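You operate a simulated robot arm through the tools that you are given. There is no shell and no other tool.

You run a simulated robot arm. Do the job below in one go: nothing can be reset, and whatever is moved stays where it is left.

JOB
Wind ribbon round the hamper's neck and fit the green bow on it.
Fine: high guide arm in, crank till it is tied, arm out again; the bow sits right down on the neck.

It is judged by the outcome, as a careful person would: the job done as asked, and still so three seconds after it is handed in. It fails if anything else is knocked over, pushed out of place, dropped, spilled or broken.

ROBOT AND FRAMES
A 7-joint arm with a two-finger parallel gripper, fixed in place. Base frame: the origin is on the floor under the middle of its stand, x ahead of it, y to its left, z up; the work surface is at about z = 900. Readings come in mm, degrees, newtons and seconds.
With the tool pointing down near the work surface it reaches from about 380 to 800 mm from the base axis. Its first joint turns from -143.0 to 143.0 degrees. Payload 3 kg.
The TCP is the grasp point between the finger pads, 30 mm short of the fingertips. In the tool frame z runs along the fingers and y along their closing line. The gripper opens to 110 mm. The fingers are 20 mm wide and 10 mm thick; the gripper's body (48 by 112 mm) begins 55 mm behind the TCP.
Orientation is that of the tool frame in the base frame, as [roll, pitch, yaw] about the fixed x, y, z axes, in that order (R = Rz(yaw) Ry(pitch) Rx(roll)). With the fingers straight down and closing along the base's y, the tool's x points along the base's -x, its y along +y and its z along -z.

CONTROLS
- The arm moves only by the tool arm_command. Its argument "increments" is a list of rows, each a list of 7 numbers: the shift along the tool's x, y, z in units of 50 mm (1.0 is 50 mm), then the turn, a rotation vector about the tool's x, y, z in units of 4 degrees (1.0 is 4 degrees), then the finger opening in mm, from 0 to 110. In form: [[tx, ty, tz, ax, ay, az, gripper], ...]. A call has 1 to 20 rows; each row shifts and turns the commanded pose from where the row before left it, along the tool's axes as they then stand. A call with a number of a shift or a turn outside -1 to 1 is refused whole. Each row takes 0.2 s and may step no farther than 50 mm and 8.6 degrees from the row before; otherwise, or with a gripper value out of range, the whole call is refused. Where a pose cannot be reached the arm comes as near as it can. A force on the tool above 90 N (or 10 N above the force at the start of the call, whichever is more), or a blocked arm, ends the call early, and 0.2 s more pass. The fingers move at their own pace (about 153 mm/s each) and stop on an object; they squeeze with about 24 N. The grip force told is the motor's: it shows also when the fingers shut on nothing. Time passes only in rows, and 0.2 s behind the last, so rows that do not move let the fingers close. It gives the time, the measured TCP pose, the force on the tool (base axes), the opening and the grip force at its end, in the units of the frame above (readings bear some noise), with the torque about the TCP (base axes, N m) and any sound that the robot's microphone picked up, and new pictures: "show" is both (left out), scene, wrist or none.
- Cameras (640 x 400 px; columns grow to the right, rows downward): "scene" is fixed at [399.5, 648.3, 1772]; the picture's right is [-0.79, 0.62, 0.00], its down [0.58, 0.74, -0.33] and it looks along [-0.20, -0.26, -0.95] (base axes); focal length 284 px, centre (320, 200). "wrist" rides on the gripper at [72, 17, -103] in the tool frame; the picture's right is [-0.23, 0.97, 0.00], its down [-0.76, -0.18, -0.62] and it looks along [-0.61, -0.14, 0.78] (tool axes); focal length 222 px, centre (320, 200). There is no depth. A picture from a camera that has moved, and an enlarged one, comes with that camera's place and axes in the base frame and with its lens. The place of the scene camera against the robot may be out by one fixed shift of up to 12 mm in any direction.
- slide_trunk(by): moves the trunk up (or, below 0, down) by that many mm; the arm rides with it, the base frame stays. It gives what a move gives, with no picture.
- inspect(camera, box): a new picture of the part [left, top, right, bottom] of that camera's present view, enlarged. The clock stands still meanwhile.
- close_job(): hands the job in; it is judged then, once.

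Places have to be worked out from the pictures, the camera data and where the tool is seen. Open the gripper and draw the arm clear of the work before you hand the job in, unless the task says otherwise.

The tools are called after ">>>" as a command line: name --pt "numbers of a row" for each row, then --argument value for the rest, lists and objects as JSON in quotes. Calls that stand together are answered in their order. arm_command: Moves the arm, as the interface text tells. Its arguments: {"type":"object","properties":{"increments":{"type":"array","items":{"type":"array","items":{"type":"number"}}},"show":{"type":"string","enum":["both","scene","wrist","none"]}},"required":["increments"]} The other tools are called the same way: slide_trunk (by) moves the trunk up or down; inspect (camera, box) takes an enlarged picture of a part of a camera's view; close_job () hands the job in.

At the start:

```text
clock: 0.0
position: [277.9, 415.0, 1344.3]
tcp_rot: [180.0, -0.1, 180.0]
force: [-0.3, -0.5, 0.6]
moment: [0.02, 0.03, -0.02]
opening: 110.1
grip_force: 0.1
trunk travel left (down, up): [-425.0, 65.0]
```

scene: 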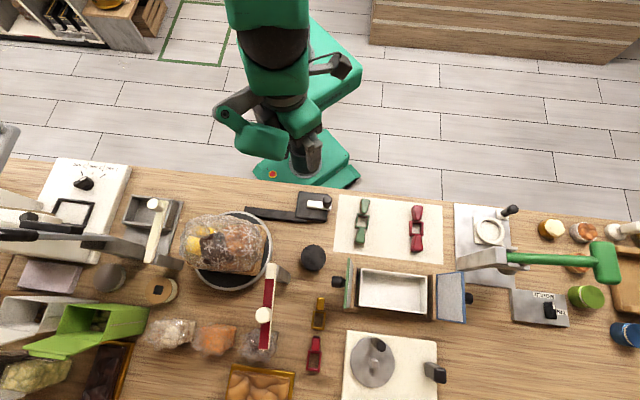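
wrist: 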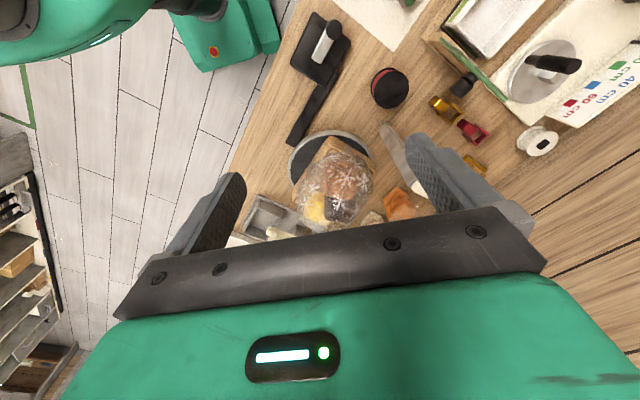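

I see the wrapped hamper on a dark turntable, with levers near it, and green/red bows on a white mat. I'll enlarge the pictures to understand the machine before moving.

>>> inspect --camera "scene" --box '[160, 170, 340, 290]'

>>> inspect --camera "scene" --box '[320, 180, 480, 290]'

>>> inspect --camera "scene" --box '[200, 240, 400, 400]'

>>> inspect --camera "scene" --box '[0, 150, 200, 290]'

>>> inspect --camera "wrist" --box '[240, 0, 480, 250]'

>>> inspect --camera "wrist" --box '[420, 0, 640, 200]'

```text
3.33 times, centred on (250, 230) of scene
camera zoom: at [399.5, 648.3, 1772.0], right [-0.79, 0.62, 0.0], down [0.58, 0.74, -0.33], along [-0.2, -0.26, -0.95], focal length 946 px, centre (553, 100)
```

zoom: 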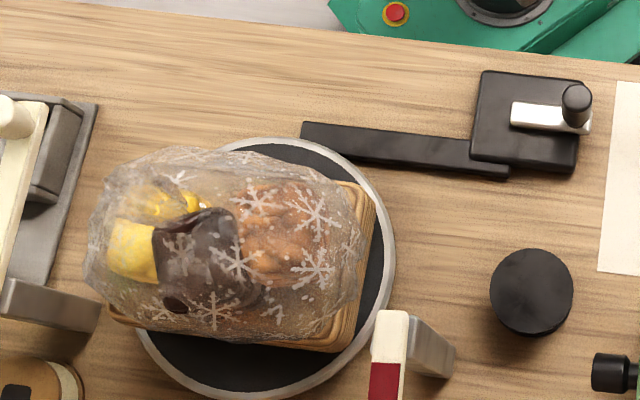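

```text
3.64 times, centred on (400, 235) of scene
camera zoom: at [399.5, 648.3, 1772.0], right [-0.79, 0.62, 0.0], down [0.58, 0.74, -0.33], along [-0.2, -0.26, -0.95], focal length 1032 px, centre (29, 73)
```

zoom: 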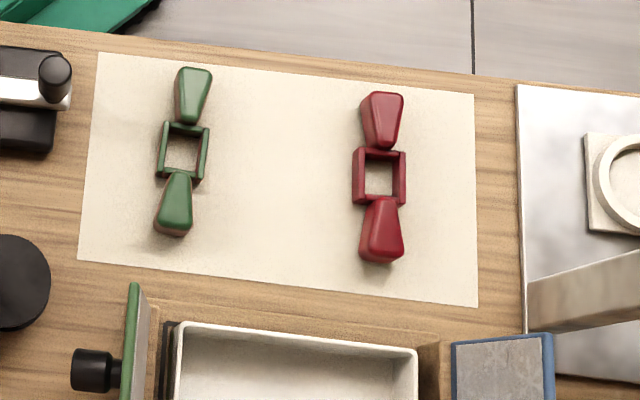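

```text
2.50 times, centred on (300, 320) of scene
camera zoom: at [399.5, 648.3, 1772.0], right [-0.79, 0.62, 0.0], down [0.58, 0.74, -0.33], along [-0.2, -0.26, -0.95], focal length 710 px, centre (370, -100)
```

zoom: 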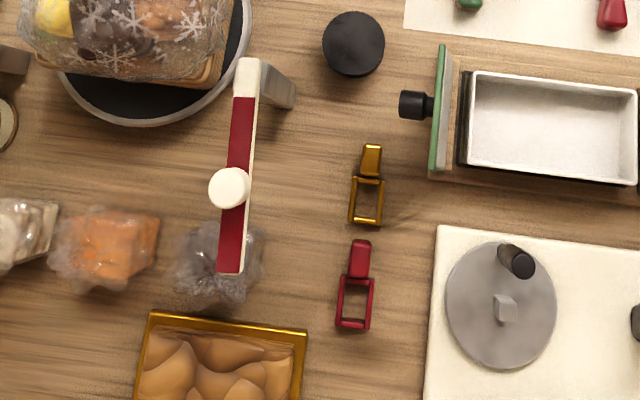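

```text
2.86 times, centred on (100, 220) of scene
camera zoom: at [399.5, 648.3, 1772.0], right [-0.79, 0.62, 0.0], down [0.58, 0.74, -0.33], along [-0.2, -0.26, -0.95], focal length 811 px, centre (949, 143)
```

zoom: 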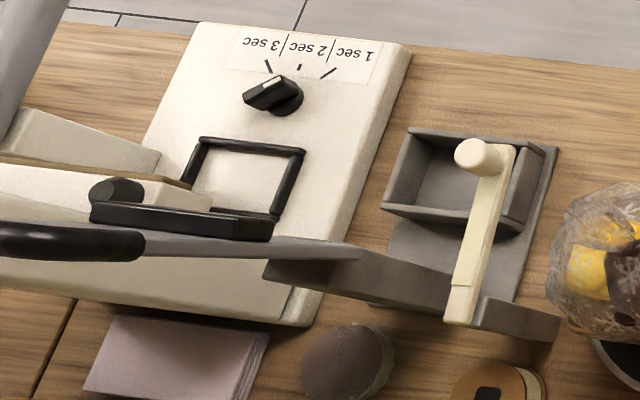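

```text
1.60 times, centred on (360, 125) of wrist
camera zoom: at [204.6, 432.2, 1447.8], right [0.23, 0.97, 0.0], down [0.76, -0.18, 0.62], along [0.61, -0.14, -0.78], focal length 355 px, centre (256, 320)
```

zoom: 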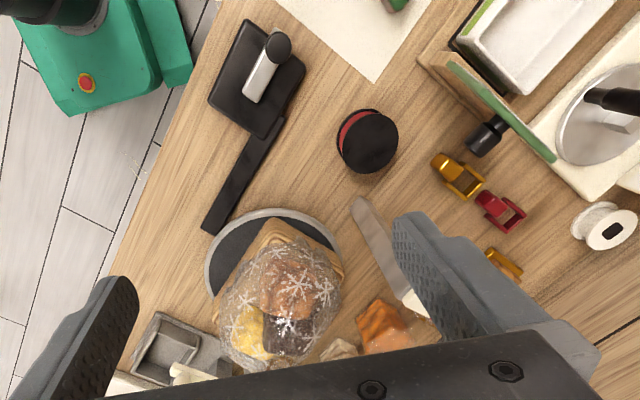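

```text
2.00 times, centred on (530, 100) of wrist
camera zoom: at [204.6, 432.2, 1447.8], right [0.23, 0.97, 0.0], down [0.76, -0.18, 0.62], along [0.61, -0.14, -0.78], focal length 444 px, centre (-100, 400)
```

zoom: 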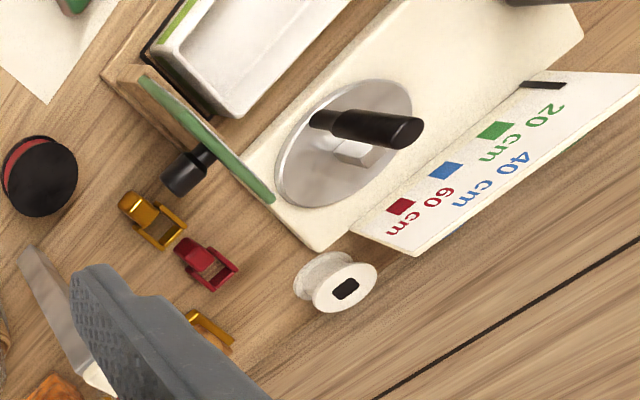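

The turntable with the hamper looks to be near (520, 380), the crank box near (250, 425), and one arm with a red ribbon near (435, 530). I need side views to judge heights and find the neck, so I tilt the wrist camera up in free space.

>>> arm_command --pt "0 0 0 0 -1 0 110" --pt "0 0 0 0 -1 0 110" --pt "0 0 0 0 -1 0 110" --pt "0 0 0 0 -1 0 110" --pt "0 0 0 0 -1 0 110" --pt "0 0 0 0 -1 0 110" --show "both"

>>> inspect --camera "scene" --box '[0, 200, 240, 400]'

>>> inspect --camera "scene" --box '[420, 180, 640, 400]'

```text
clock: 1.4
position: [277.9, 415.7, 1345.5]
tcp_rot: [-180.0, 24.0, 179.9]
force: [0.9, -0.1, -0.3]
moment: [0.0, -0.01, 0.0]
opening: 109.9
grip_force: 0.0
trunk travel left (down, up): [-425.0, 65.0]
camera wrist: at [168.5, 432.6, 1409.9], right [0.21, 0.97, 0.09], down [0.44, -0.18, 0.88], along [0.87, -0.14, -0.47], focal length 222 px, centre (320, 200)
```

scene: 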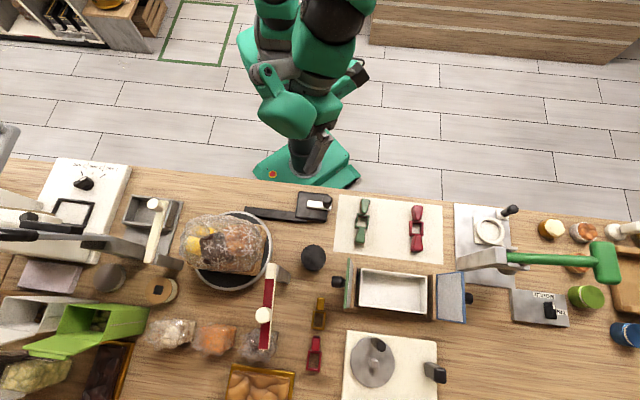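
wrist: 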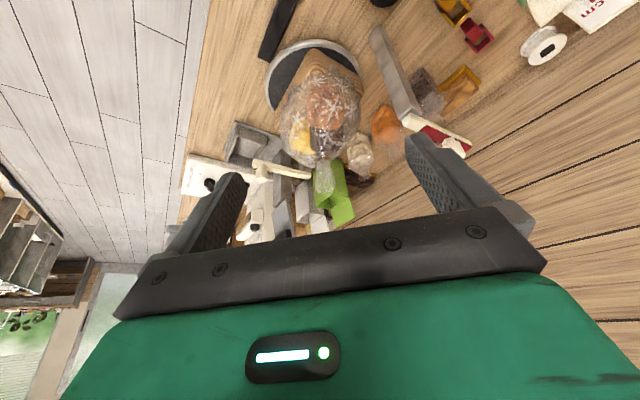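

```text
2.00 times, centred on (120, 300) of scene
camera zoom: at [399.5, 648.3, 1772.0], right [-0.79, 0.62, 0.0], down [0.58, 0.74, -0.33], along [-0.2, -0.26, -0.95], focal length 568 px, centre (720, 0)
```

zoom: 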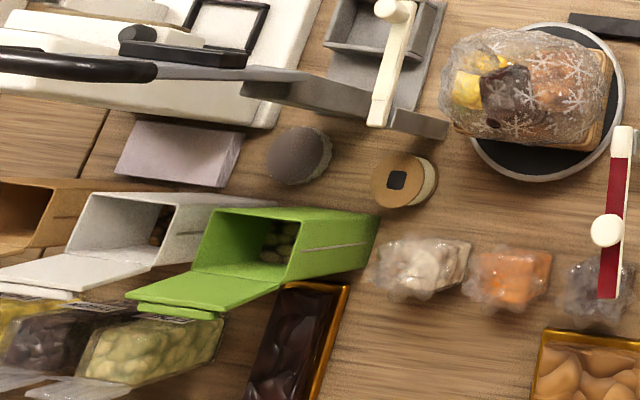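

```text
1.82 times, centred on (530, 290) of scene
camera zoom: at [399.5, 648.3, 1772.0], right [-0.79, 0.62, 0.0], down [0.58, 0.74, -0.33], along [-0.2, -0.26, -0.95], focal length 516 px, centre (-62, 36)
```

zoom: 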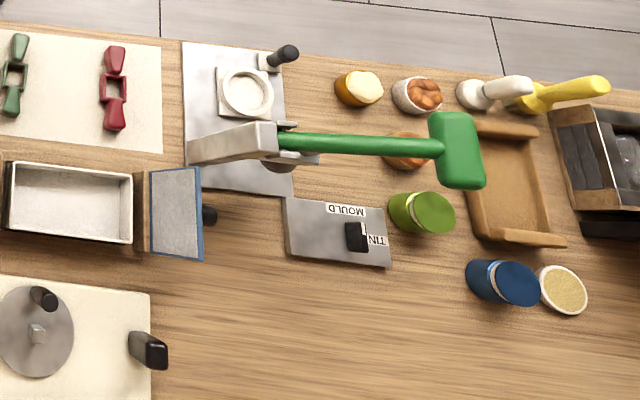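

The wrist picture is upside-down (image down is world up). I zoom on the hamper and the two arms to find the neck and compare heights.

>>> inspect --camera "wrist" --box '[230, 20, 420, 240]'

>>> inspect --camera "wrist" --box '[340, 10, 500, 170]'

>>> inspect --camera "wrist" --box '[170, 100, 370, 250]'

```text
1.82 times, centred on (325, 130) of wrist
camera zoom: at [168.5, 432.6, 1409.9], right [0.21, 0.97, 0.09], down [0.44, -0.18, 0.88], along [0.87, -0.14, -0.47], focal length 404 px, centre (311, 327)
```

zoom: 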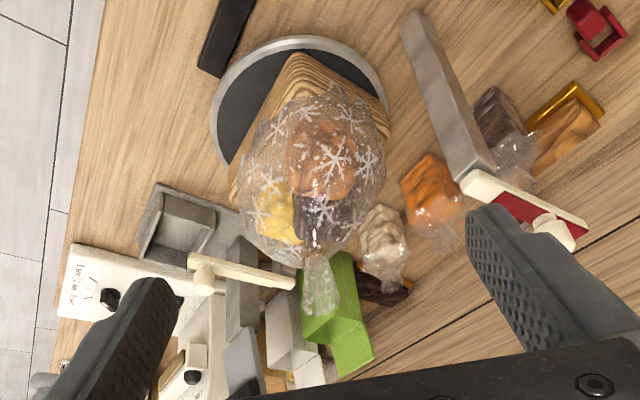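

```text
2.50 times, centred on (420, 90) of wrist
camera zoom: at [168.5, 432.6, 1409.9], right [0.21, 0.97, 0.09], down [0.44, -0.18, 0.88], along [0.87, -0.14, -0.47], focal length 555 px, centre (70, 475)
```

zoom: 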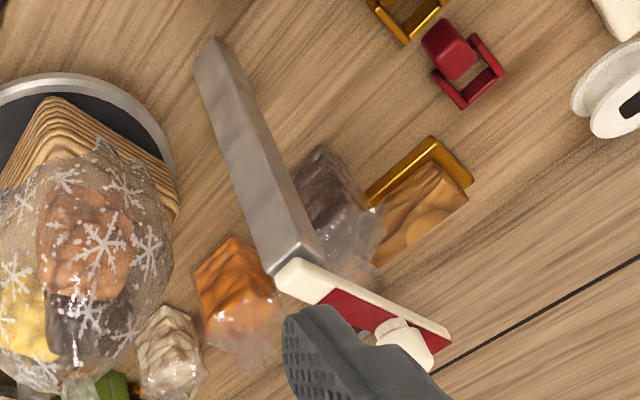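

```text
2.67 times, centred on (270, 175) of wrist
camera zoom: at [168.5, 432.6, 1409.9], right [0.21, 0.97, 0.09], down [0.44, -0.18, 0.88], along [0.87, -0.14, -0.47], focal length 592 px, centre (453, 267)
```

zoom: 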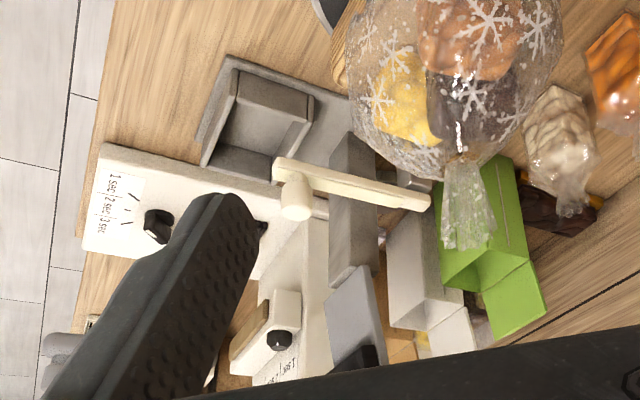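

The neck of the cellophane is near (520, 388) at z ≈ 1145–1205, the red-ribbon arm stands on the tall post at about z 1165, and the cream arm is lower, about z 1080, so the red one is the high guide arm. I'll level the tool and go look at the green bow, which I estimate near (159, 550).

>>> arm_command --pt "0 0 0 0 1 0 110" --pt "0 0 0 0 1 0 110" --pt "0 0 0 0 1 0 110" --pt "0 0 0 0 1 0 110" --pt "0 0 0 0 1 0 110" --pt "0 0 0 0 1 0 110" --pt "0.6 0.4 0 0 0 0 110" --pt "0.6 0.4 0 0 0 0 110" --pt "0.6 0.4 0.4 0 0 0 110" --pt "0.6 0.4 0.6 0 0 0 110" --pt "0.6 0.4 0.6 0 0 0 110" --pt "0.6 0.4 0.6 0 0 0 110" --pt "0.6 0.4 0.6 0 0 0 110" --pt "0.6 0.4 0.6 0 0 0 110" --show "both"

```text
clock: 4.4
position: [36.4, 574.8, 1176.3]
tcp_rot: [179.9, 0.0, 179.9]
force: [-1.2, 0.3, -0.3]
moment: [0.03, -0.01, 0.02]
opening: 109.8
grip_force: 0.2
trunk travel left (down, up): [-425.0, 65.0]
camera wrist: at [-37.6, 591.7, 1279.1], right [0.23, 0.97, 0.0], down [0.76, -0.18, 0.62], along [0.61, -0.14, -0.78], focal length 222 px, centre (320, 200)
```

scene: 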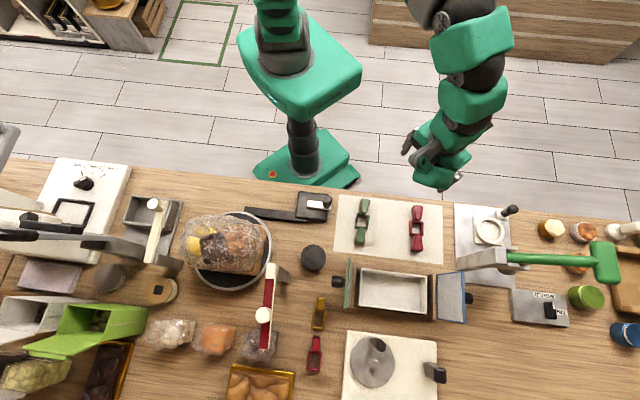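
wrist: 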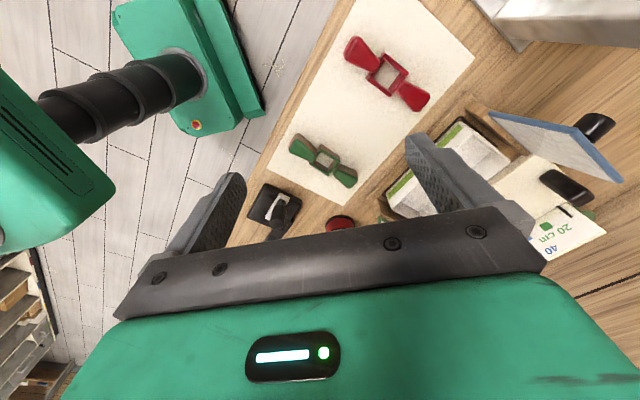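

The bow is confirmed near (162, 551). I descend for a closer look at its shape and the ring.

>>> arm_command --pt "-0.28 0 0.6 0 0 0 110" --pt "-0.28 0 0.6 0 0 0 110" --pt "-0.28 0 0.6 0 0 0 110" --pt "0 0 0.6 0 0 0 110" --pt "0 0 0.6 0 0 0 110" --show "wrist"

>>> inspect --camera "wrist" --box '[220, 60, 440, 220]'

```text
clock: 5.6
position: [78.8, 574.2, 1025.9]
tcp_rot: [180.0, 0.0, 179.9]
force: [-0.4, -0.4, 0.3]
moment: [0.02, 0.0, 0.01]
opening: 110.1
grip_force: 0.2
trunk travel left (down, up): [-425.0, 65.0]
camera wrist: at [5.7, 591.5, 1129.3], right [0.23, 0.97, 0.0], down [0.76, -0.18, 0.62], along [0.61, -0.14, -0.78], focal length 222 px, centre (320, 200)
```

wrist: 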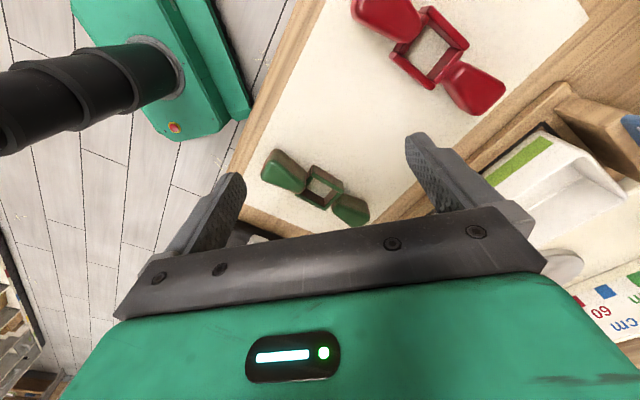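

```text
2.50 times, centred on (330, 140) of wrist
camera zoom: at [5.7, 591.5, 1129.3], right [0.23, 0.97, 0.0], down [0.76, -0.18, 0.62], along [0.61, -0.14, -0.78], focal length 555 px, centre (295, 350)
```

zoom: 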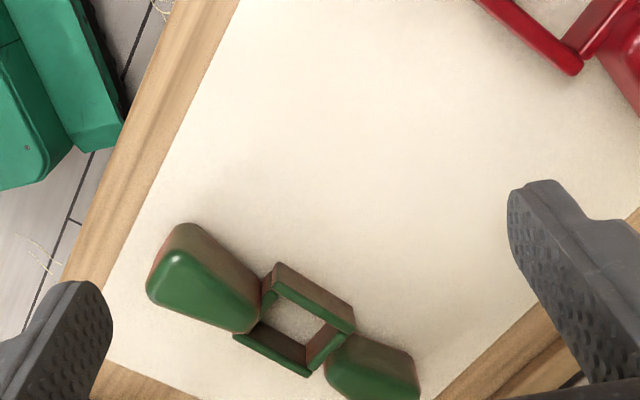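

The ring is a closed square frame about 45 by 38 mm outside, bow centre about (154, 555). Next I move over the crank (about (248, 426)) to view it and the neighbourhood closely.

>>> arm_command --pt "0 0 -0.8 0 0 0 110" --pt "-0.68 -0.6 -0.2 0 0 0 110" --pt "-0.68 -0.6 0 0 0 0 110" --pt "-0.68 -0.6 0 0 0 0 110" --pt "-0.68 -0.6 0 0 0 0 110" --pt "-0.68 -0.6 0 0 0 0 110" --show "wrist"

>>> inspect --camera "wrist" --box '[220, 40, 440, 220]'

```text
clock: 7.0
position: [251.1, 424.8, 1078.3]
tcp_rot: [-180.0, 0.0, 179.9]
force: [-0.1, 0.7, -0.8]
moment: [-0.05, -0.04, 0.01]
opening: 110.3
grip_force: 0.0
trunk travel left (down, up): [-425.0, 65.0]
camera wrist: at [177.7, 440.9, 1180.1], right [0.23, 0.97, 0.0], down [0.76, -0.18, 0.62], along [0.61, -0.14, -0.78], focal length 222 px, centre (320, 200)
```

wrist: 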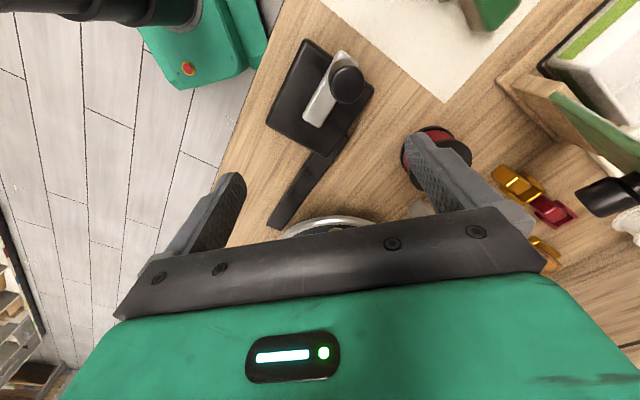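

```text
2.22 times, centred on (330, 130) of wrist
camera zoom: at [177.7, 440.9, 1180.1], right [0.23, 0.97, 0.0], down [0.76, -0.18, 0.62], along [0.61, -0.14, -0.78], focal length 494 px, centre (298, 356)
```

zoom: 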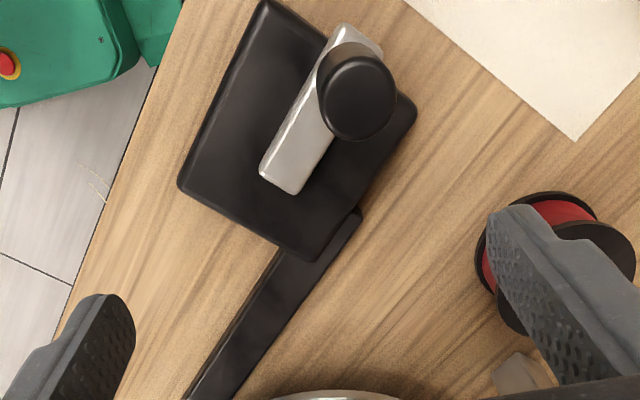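

The crank has a grey arm with a round black knob; I need its height, so I shift the camera about 70 mm for a second view to triangulate.

>>> arm_command --pt "0.7 0.2 0 0 0 0 110" --pt "0.7 0.2 0 0 0 0 110" --show "wrist"

>>> inspect --camera "wrist" --box '[220, 80, 440, 220]'

```text
clock: 7.6
position: [180.6, 444.5, 1077.1]
tcp_rot: [180.0, 0.0, 179.9]
force: [-0.9, 0.2, -0.2]
moment: [0.02, -0.01, 0.0]
opening: 110.2
grip_force: 0.1
trunk travel left (down, up): [-425.0, 65.0]
camera wrist: at [107.2, 461.3, 1179.4], right [0.23, 0.97, 0.0], down [0.76, -0.18, 0.62], along [0.61, -0.14, -0.78], focal length 222 px, centre (320, 200)
```

wrist: 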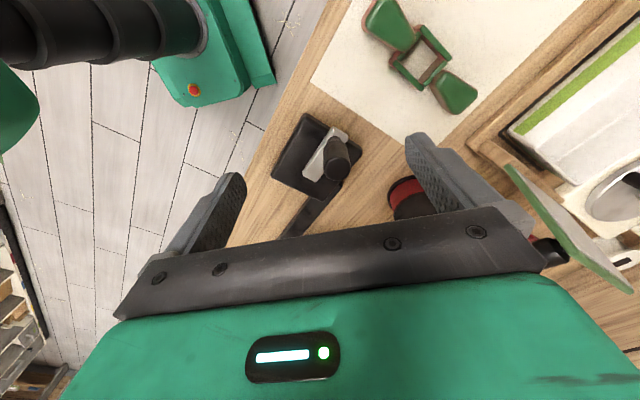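

```text
2.86 times, centred on (330, 150) of wrist
camera zoom: at [107.2, 461.3, 1179.4], right [0.23, 0.97, 0.0], down [0.76, -0.18, 0.62], along [0.61, -0.14, -0.78], focal length 635 px, centre (291, 343)
```

zoom: 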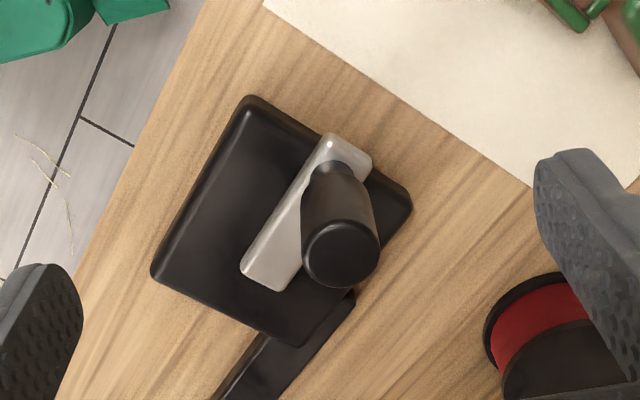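

Triangulating gives the crank knob top at about (218, 453, 997), about 25 mm thick and 60 mm tall, shaft near (247, 424). Now I rise and go above the red-ribbon arm to measure its knob, post and the neck.

>>> arm_command --pt "0 0 -0.97 0 0 0 110" --pt "0 0 -0.97 0 0 0 110" --pt "0 0 -0.97 0 0 0 110" --pt "0 0 -0.97 0 0 0 110" --pt "0 0 -0.97 0 0 0 110" --pt "-0.87 0.39 0 0 0 0 110" --pt "-0.87 0.39 0 0 0 0 110" --pt "-0.87 0.39 0 0 0 0 110" --pt "-0.87 0.39 0 0 0 0 110" --pt "-0.87 0.39 0 0 0 0 110" --show "both"

>>> inspect --camera "wrist" --box '[220, 40, 440, 220]'

```text
clock: 9.8
position: [383.0, 531.2, 1306.9]
tcp_rot: [-180.0, -0.1, 179.9]
force: [-0.4, -1.0, 0.6]
moment: [0.07, -0.04, -0.03]
opening: 110.0
grip_force: 0.2
out of reach, approached as far as the arm can: row 10
trunk travel left (down, up): [-425.0, 65.0]
camera wrist: at [309.9, 548.8, 1410.0], right [0.23, 0.97, 0.0], down [0.76, -0.18, 0.62], along [0.61, -0.14, -0.78], focal length 222 px, centre (320, 200)
```

scene: 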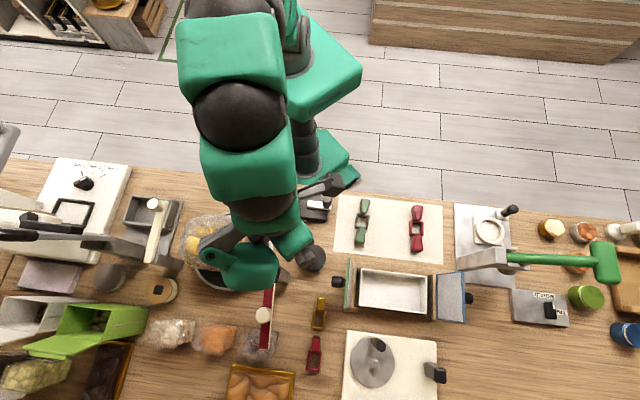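
wrist: 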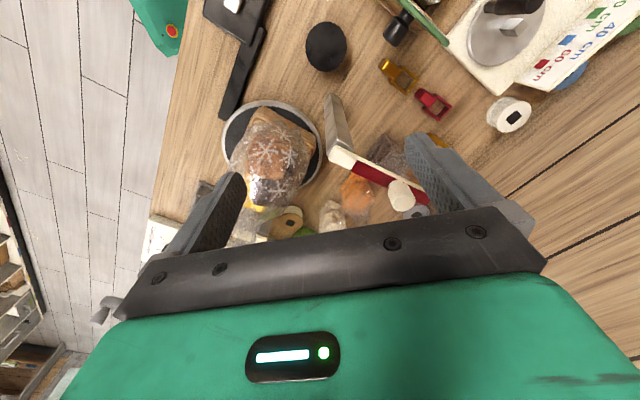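

```text
2.22 times, centred on (330, 130) of wrist
camera zoom: at [309.9, 548.8, 1410.0], right [0.23, 0.97, 0.0], down [0.76, -0.18, 0.62], along [0.61, -0.14, -0.78], focal length 494 px, centre (298, 356)
```

zoom: 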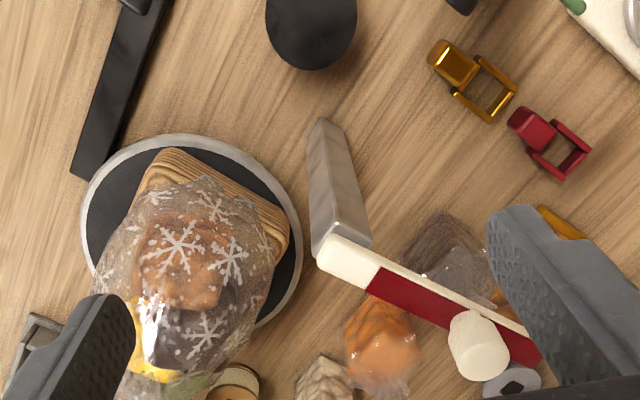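

The vertical tool reached its limit here (radius 655 at z 1307), so the knob on the red arm will need a tilted tool and the trunk raised. I zoom in on the arm, knob and post to measure.

>>> inspect --camera "wrist" --box '[310, 85, 450, 225]'

>>> inspect --camera "scene" --box '[225, 250, 315, 370]'

>>> slide_trunk --by 65

```text
2.86 times, centred on (380, 155) of wrist
camera zoom: at [309.9, 548.8, 1410.0], right [0.23, 0.97, 0.0], down [0.76, -0.18, 0.62], along [0.61, -0.14, -0.78], focal length 635 px, centre (149, 329)
```

zoom: 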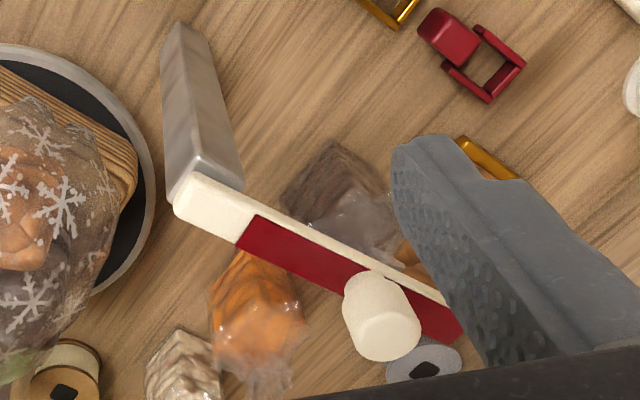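

```text
3.33 times, centred on (270, 310) of scene
camera zoom: at [399.5, 648.3, 1772.0], right [-0.79, 0.62, 0.0], down [0.58, 0.74, -0.33], along [-0.2, -0.26, -0.95], focal length 946 px, centre (487, -167)
```

zoom: 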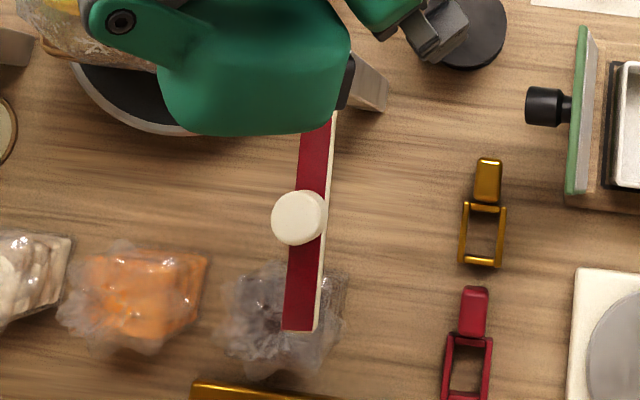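

```text
clock: 10.8
position: [383.9, 532.8, 1371.2]
tcp_rot: [180.0, 0.0, 179.8]
force: [-0.2, 0.7, -0.4]
moment: [0.0, -0.02, -0.01]
opening: 110.0
grip_force: 0.0
trunk travel left (down, up): [-490.0, 0.0]
```

Trunk is fully raised. A second wrist view from 65 mm higher lets me triangulate the knob, post top and arm end.

>>> arm_command --pt "0 0 0 0 0 0 110" --show "wrist"

>>> inspect --camera "wrist" --box '[310, 85, 450, 225]'

>>> inspect --camera "wrist" --box '[210, 70, 340, 240]'

```text
clock: 11.2
position: [384.0, 532.6, 1372.0]
tcp_rot: [179.9, 0.0, 179.8]
force: [1.2, 0.3, 0.3]
moment: [0.0, 0.02, 0.02]
opening: 110.1
grip_force: 0.0
trunk travel left (down, up): [-490.0, 0.0]
camera wrist: at [310.9, 550.0, 1473.8], right [0.23, 0.97, 0.0], down [0.76, -0.18, 0.62], along [0.61, -0.14, -0.78], focal length 222 px, centre (320, 200)
```

wrist: 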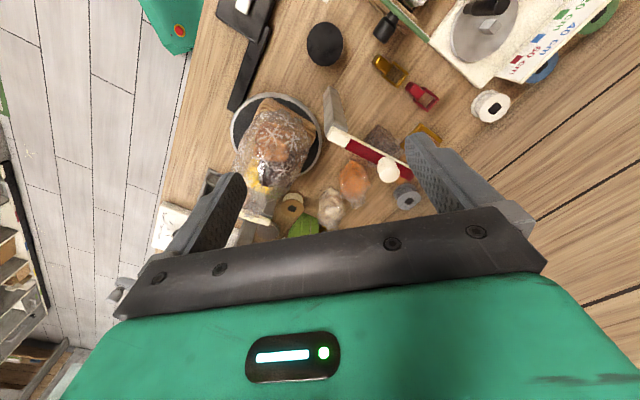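

```text
2.86 times, centred on (380, 155) of wrist
camera zoom: at [310.9, 550.0, 1473.8], right [0.23, 0.97, 0.0], down [0.76, -0.18, 0.62], along [0.61, -0.14, -0.78], focal length 635 px, centre (149, 329)
```

zoom: 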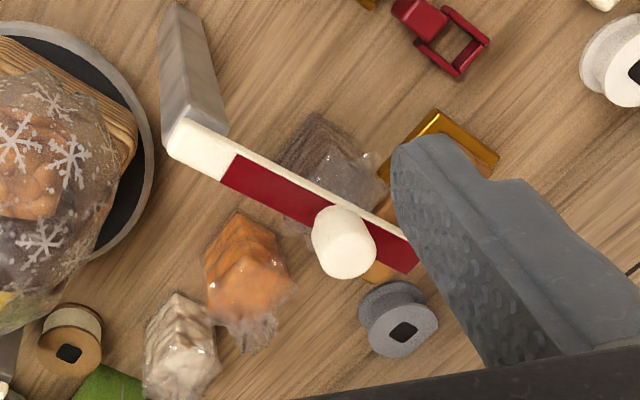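

```text
2.35 times, centred on (275, 155) of wrist
camera zoom: at [310.9, 550.0, 1473.8], right [0.23, 0.97, 0.0], down [0.76, -0.18, 0.62], along [0.61, -0.14, -0.78], focal length 523 px, centre (426, 306)
```

zoom: 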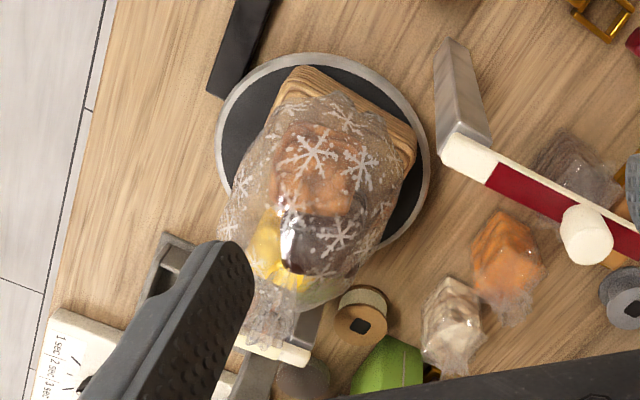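

Triangulation: knob on the high arm tops at about (503, 609, 1197), its pivot post about (452, 542), arm surface about z 1150, neck about (517, 392, 1150). I turn the tool to face radially outward (yaw by 48°) and tilt it 24° outward to reach the knob, still well above everything.

>>> arm_command --pt "0 0 0.6 0 0 0 60" --pt "0 0 0.6 0 0 0 60" --pt "0 0 0 0 0 -1 60" --pt "0 0 0 0 0 -1 60" --pt "0 0 0 0 0 -1 60" --pt "0 0 0 0 0 -1 60" --pt "0 0 0 0 0 -1 60" --pt "0 0 0 0 0 -1 60" --pt "0 0 0 0 0 -1 60" --pt "0 0 0 0 0 -1 60" --pt "0 0 0 0 0 -1 60" --pt "0 0 0 0 0 -1 60" --pt "0 0 0 0 0 -1 60" --pt "0 0 0 0 0 -1 60" --show "wrist"

```text
clock: 14.2
position: [382.9, 532.6, 1311.2]
tcp_rot: [180.0, -0.1, -132.0]
force: [0.4, -0.5, -0.8]
moment: [-0.02, 0.02, 0.01]
opening: 60.0
grip_force: 0.0
trunk travel left (down, up): [-490.0, 0.0]
camera wrist: at [322.1, 490.6, 1413.7], right [-0.57, 0.82, 0.0], down [0.64, 0.45, 0.62], along [0.51, 0.36, -0.78], focal length 222 px, centre (320, 200)
```

wrist: 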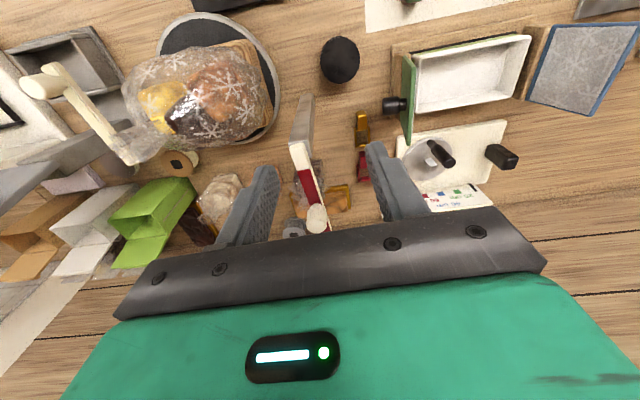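

Good view with the arm lined up between the fingers. I zoom to refine the arm, knob, and also look at the low cream arm.

>>> inspect --camera "wrist" --box '[240, 80, 400, 240]'

>>> inspect --camera "wrist" --box '[0, 0, 280, 200]'

```text
2.50 times, centred on (320, 160) of wrist
camera zoom: at [322.1, 490.6, 1413.7], right [-0.57, 0.82, 0.0], down [0.64, 0.45, 0.62], along [0.51, 0.36, -0.78], focal length 555 px, centre (320, 300)
```

zoom: 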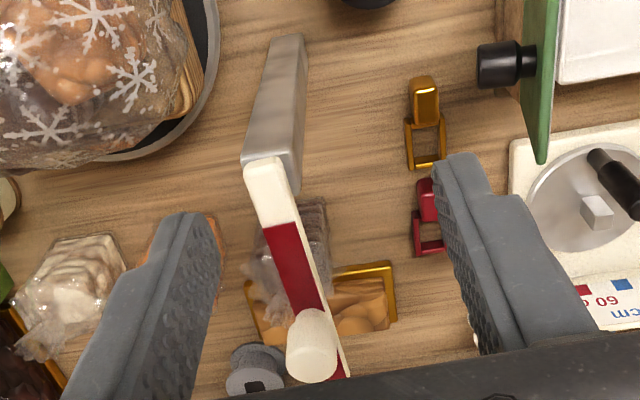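

```text
2.00 times, centred on (140, 100) of wrist
camera zoom: at [322.1, 490.6, 1413.7], right [-0.57, 0.82, 0.0], down [0.64, 0.45, 0.62], along [0.51, 0.36, -0.78], focal length 444 px, centre (680, 400)
```

zoom: 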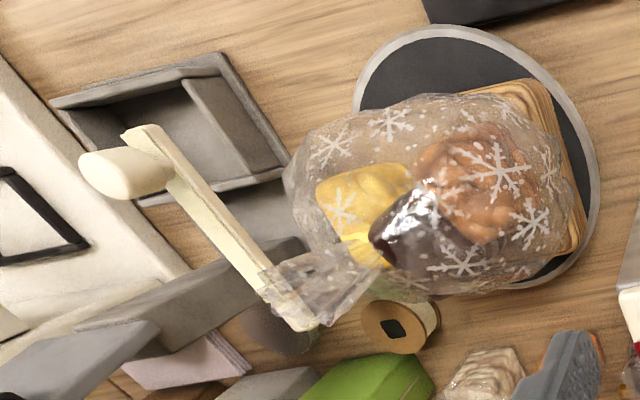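

Refining with this third view puts the knob top near (497, 607, 1204). I tilt 24° outward and go to a pre-grasp about 80 mm back along the finger axis.

>>> arm_command --pt "0 0 0 0 -1 0 60" --pt "0 0 0 0 -1 0 60" --pt "0 0 0 0 -1 0 60" --pt "0 0 0 0 -1 0 60" --pt "0 0 0 0 -1 0 60" --pt "0 0 0 0 -1 0 60" --pt "-0.361 -0.175 0.423 0 0 0 60" --pt "-0.361 -0.175 0.423 0 0 0 60" --pt "-0.361 -0.175 0.423 0 0 0 60" --pt "-0.361 -0.175 0.423 0 0 0 60" --show "both"

>>> inspect --camera "wrist" --box '[240, 80, 400, 240]'

```text
clock: 16.4
position: [478.9, 582.9, 1263.9]
tcp_rot: [-180.0, 24.0, -132.2]
force: [0.4, -0.2, 0.6]
moment: [-0.01, -0.02, -0.01]
opening: 60.0
grip_force: 0.0
trunk travel left (down, up): [-490.0, 0.0]
camera wrist: at [393.6, 514.0, 1327.0], right [-0.58, 0.81, 0.09], down [0.43, 0.21, 0.88], along [0.69, 0.55, -0.47], focal length 222 px, centre (320, 200)
```

scene: 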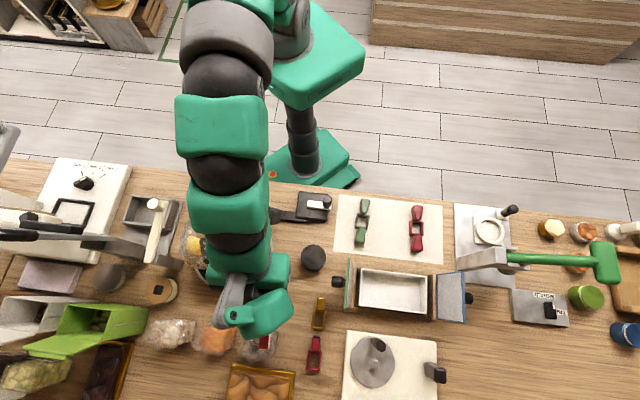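
wrist: 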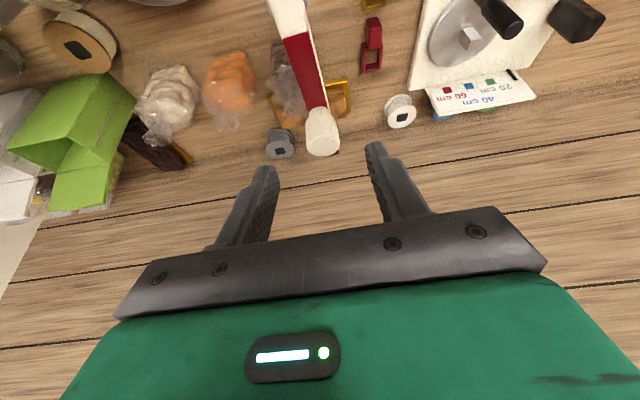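

```text
2.50 times, centred on (320, 160) of wrist
camera zoom: at [393.6, 514.0, 1327.0], right [-0.58, 0.81, 0.09], down [0.43, 0.21, 0.88], along [0.69, 0.55, -0.47], focal length 555 px, centre (320, 300)
```

zoom: 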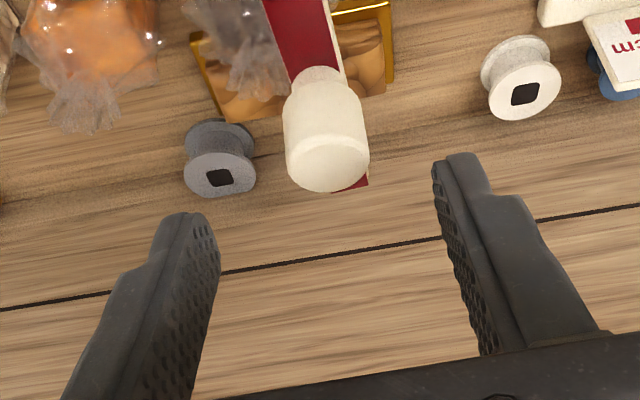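

The knob now resolves to about (497, 607), z 1162–1203, 27 mm across. I advance 72 mm along the finger axis so the fingers straddle it just above the arm's surface.

>>> arm_command --pt "0 0.019 0.483 0 0 0 60" --pt "0 0.019 0.483 0 0 0 60" --pt "0 0.019 0.483 0 0 0 60" --pt "0 0 0 0 0 0 60" --show "both"

>>> inspect --camera "wrist" --box '[240, 80, 400, 240]'

```text
clock: 17.4
position: [495.0, 606.9, 1195.1]
tcp_rot: [179.9, 23.9, -132.0]
force: [-0.6, -0.3, 0.0]
moment: [-0.04, -0.02, 0.02]
opening: 59.9
grip_force: 0.2
trunk travel left (down, up): [-490.0, 0.0]
camera wrist: at [409.9, 538.2, 1260.4], right [-0.58, 0.81, 0.09], down [0.43, 0.21, 0.88], along [0.69, 0.55, -0.47], focal length 222 px, centre (320, 200)
```

scene: 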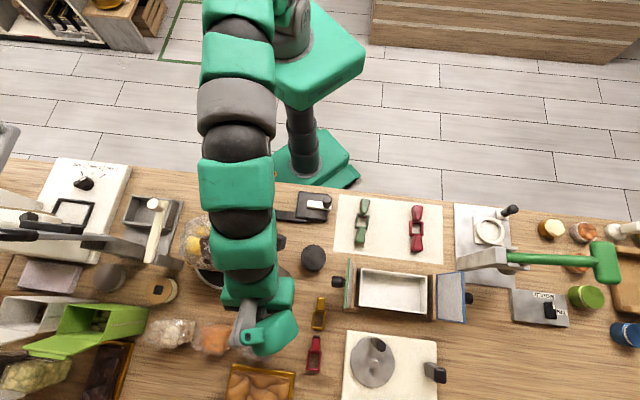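
wrist: 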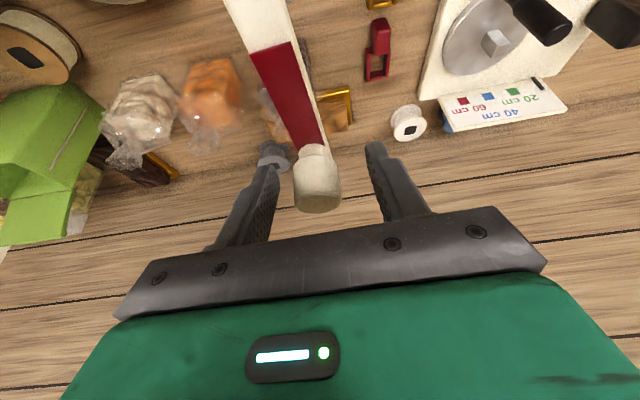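

```text
2.50 times, centred on (320, 160) of wrist
camera zoom: at [409.9, 538.2, 1260.4], right [-0.58, 0.81, 0.09], down [0.43, 0.21, 0.88], along [0.69, 0.55, -0.47], focal length 555 px, centre (320, 300)
```

zoom: 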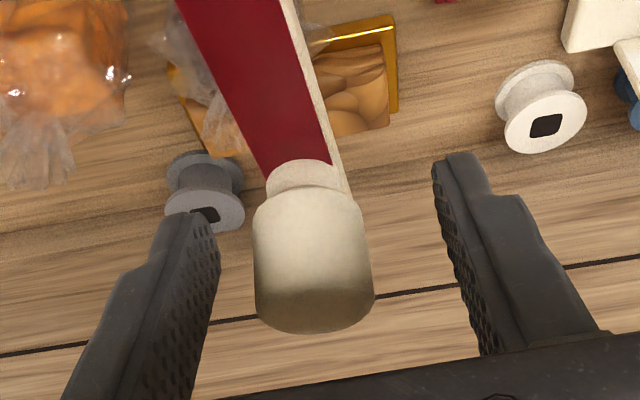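

The knob sits squarely between the fingers at the grasp point with no contact force. I close on it.

>>> arm_command --pt "0 0 0 0 0 0 20" --pt "0 0 0 0 0 0 20" --pt "0 0 0 0 0 0 20" --show "wrist"

```text
clock: 18.2
position: [497.0, 604.5, 1196.1]
tcp_rot: [180.0, 23.8, -132.1]
force: [9.2, -10.2, -1.1]
moment: [-0.75, -0.68, -0.07]
opening: 27.2
grip_force: 44.8
trunk travel left (down, up): [-490.0, 0.0]
camera wrist: at [411.4, 536.6, 1260.8], right [-0.58, 0.81, 0.09], down [0.43, 0.21, 0.88], along [0.69, 0.55, -0.47], focal length 222 px, centre (320, 200)
```

wrist: 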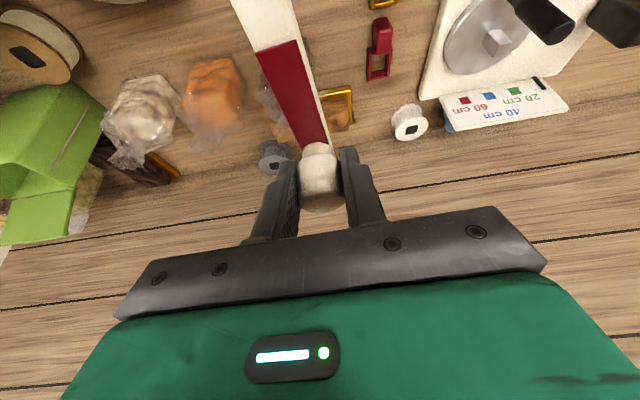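

The grip is firm on the knob (27 mm). I start swinging it clockwise about the post in small arc steps, watching force and measured position to fit the true pivot.

>>> arm_command --pt "0.0035 -0.17 -0.0016 0 0 0 20" --pt "0.0106 -0.111 -0.0047 0 0 0 20" --pt "0.0177 -0.109 -0.0079 0 0 0 20" --pt "0 0 0 0 0 0 20" --show "wrist"

```text
clock: 19.2
position: [508.4, 593.4, 1196.9]
tcp_rot: [180.0, 23.9, -132.1]
force: [-1.1, 1.4, -4.0]
moment: [-1.07, -0.2, -0.05]
opening: 27.0
grip_force: 44.9
trunk travel left (down, up): [-490.0, 0.0]
camera wrist: at [422.9, 524.4, 1261.1], right [-0.58, 0.81, 0.09], down [0.43, 0.21, 0.88], along [0.69, 0.55, -0.47], focal length 222 px, centre (320, 200)
```

wrist: 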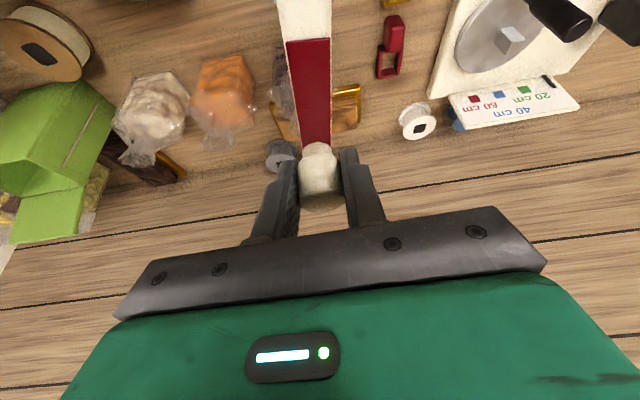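

The arm follows freely with almost no side load. I continue along the arc to about 36°.

>>> arm_command --pt "0.0248 -0.108 -0.0111 0 0 0 20" --pt "0.0311 -0.1058 -0.0138 0 0 0 20" --pt "0.0384 -0.1028 -0.0171 0 0 0 20" --pt "0.0438 -0.1 -0.0195 0 0 0 20" --pt "0.0512 -0.096 -0.0228 0 0 0 20" --pt "0.0566 -0.092 -0.0252 0 0 0 20" --pt "0 0 0 0 0 0 20" --show "wrist"

```text
clock: 20.8
position: [522.5, 564.1, 1198.4]
tcp_rot: [180.0, 24.0, -132.1]
force: [-0.8, 2.5, -7.1]
moment: [0.76, -0.02, -0.14]
opening: 27.2
grip_force: 44.3
trunk travel left (down, up): [-490.0, 0.0]
camera wrist: at [436.3, 494.3, 1261.9], right [-0.58, 0.81, 0.09], down [0.43, 0.21, 0.88], along [0.69, 0.55, -0.47], focal length 222 px, centre (320, 200)
```

wrist: 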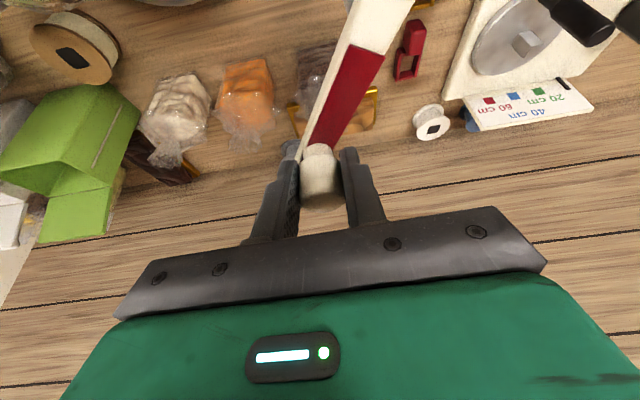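

The arm keeps following with small loads (a few N); it now points roughly 13–18° off base x. I continue to the next 40°.

>>> arm_command --pt "0.0713 -0.104 -0.0317 0 0 0 20" --pt "0.0822 -0.096 -0.0366 0 0 0 20" --pt "0.0877 -0.09 -0.039 0 0 0 20" --pt "0.095 -0.078 -0.0423 0 0 0 20" --pt "0.1005 -0.072 -0.0447 0 0 0 20" --pt "0.106 -0.06 -0.0472 0 0 0 20" --pt "0.1096 -0.05 -0.0488 0 0 0 20" --pt "0.1151 -0.038 -0.0512 0 0 0 20" --pt "0 0 0 0 0 0 20" --show "both"

```text
clock: 22.8
position: [517.5, 509.7, 1198.5]
tcp_rot: [-180.0, 23.8, -132.0]
force: [15.3, -8.7, 10.5]
moment: [-0.95, -0.55, 0.11]
opening: 26.8
grip_force: 44.8
trunk travel left (down, up): [-490.0, 0.0]
camera wrist: at [431.5, 440.8, 1261.8], right [-0.58, 0.81, 0.09], down [0.43, 0.21, 0.88], along [0.69, 0.55, -0.47], focal length 222 px, centre (320, 200)
```

scene: 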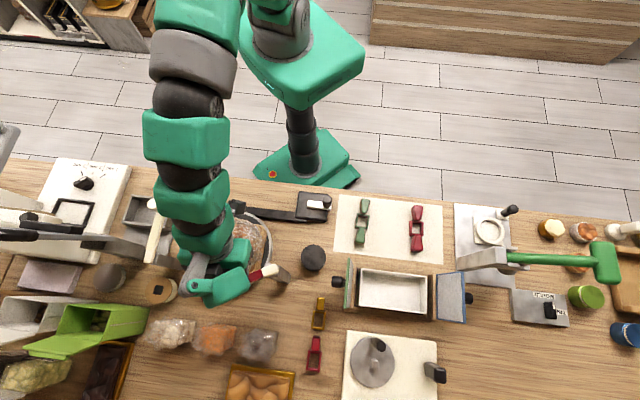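
wrist: 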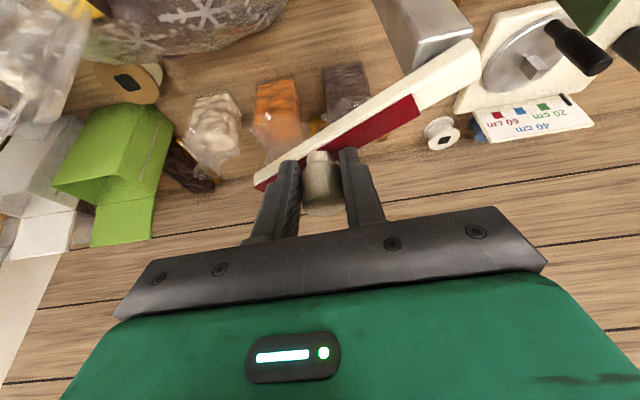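

Fitting measured points gives the pivot at about (446, 544) with an 80 mm radius; the arm is at about -25° and the neck direction is about -65°. I continue with the corrected circle to about -50° and look.

>>> arm_command --pt "0.1072 -0.1088 -0.0477 0 0 0 20" --pt "0.1246 -0.0236 -0.0555 0 0 0 20" --pt "0.1272 -0.01 -0.0566 0 0 0 20" --pt "0.1266 0.0014 -0.0564 0 0 0 20" --pt "0.1273 0.0142 -0.0567 0 0 0 20" --pt "0 0 0 0 0 0 20" --show "both"

>>> inspect --camera "scene" --box '[150, 200, 310, 300]'

```text
clock: 24.2
position: [501.3, 480.9, 1197.7]
tcp_rot: [179.9, 24.0, -132.2]
force: [31.5, -18.8, 10.2]
moment: [-0.77, -0.97, -0.97]
opening: 26.9
grip_force: 45.0
trunk travel left (down, up): [-490.0, 0.0]
camera wrist: at [415.5, 411.3, 1261.6], right [-0.58, 0.81, 0.09], down [0.43, 0.21, 0.88], along [0.69, 0.55, -0.47], focal length 222 px, centre (320, 200)
```

scene: 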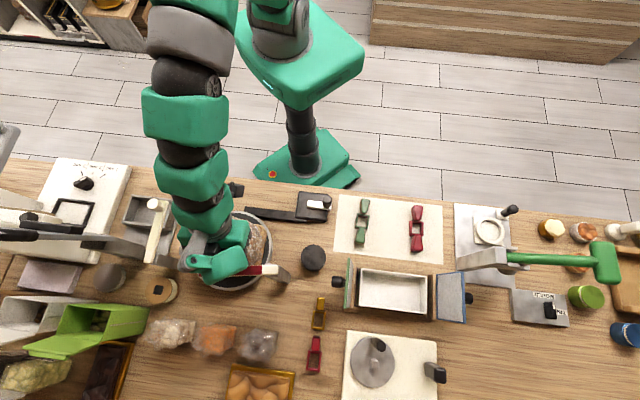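
wrist: 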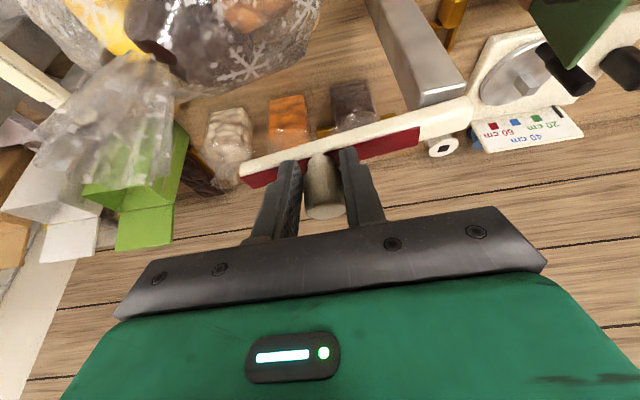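

```text
4.00 times, centred on (230, 250) of scene
camera zoom: at [399.5, 648.3, 1772.0], right [-0.79, 0.62, 0.0], down [0.58, 0.74, -0.33], along [-0.2, -0.26, -0.95], focal length 1135 px, centre (680, 0)
```

zoom: 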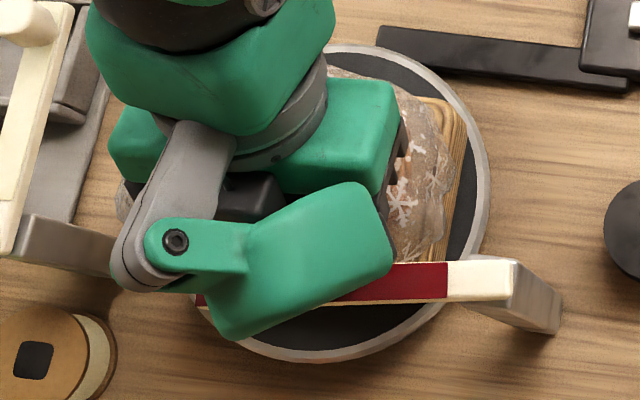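

Side load rose to about 36 N, so my radius was slightly small and the knob may have slid in the pads. I zoom in to see how the knob sits between the fingers.

>>> inspect --camera "wrist" --box '[230, 110, 410, 240]'

>>> inspect --camera "wrist" --box '[0, 0, 320, 220]'

```text
3.08 times, centred on (320, 175) of wrist
camera zoom: at [415.5, 411.3, 1261.6], right [-0.58, 0.81, 0.09], down [0.43, 0.21, 0.88], along [0.69, 0.55, -0.47], focal length 684 px, centre (320, 277)
```

zoom: 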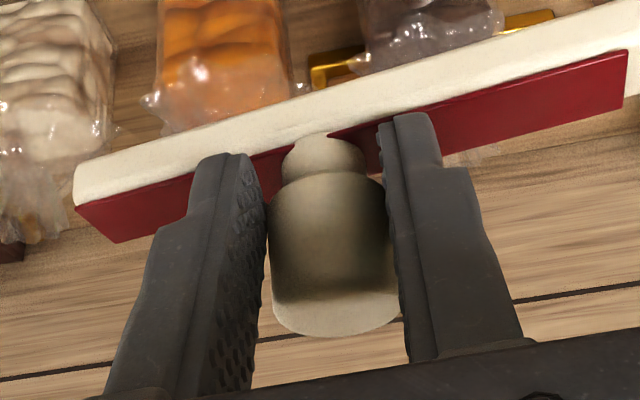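

```text
1.82 times, centred on (160, 110) of wrist
camera zoom: at [415.5, 411.3, 1261.6], right [-0.58, 0.81, 0.09], down [0.43, 0.21, 0.88], along [0.69, 0.55, -0.47], focal length 404 px, centre (611, 364)
```

zoom: 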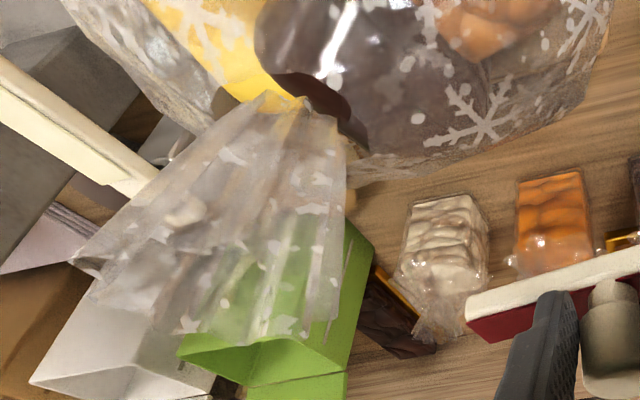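

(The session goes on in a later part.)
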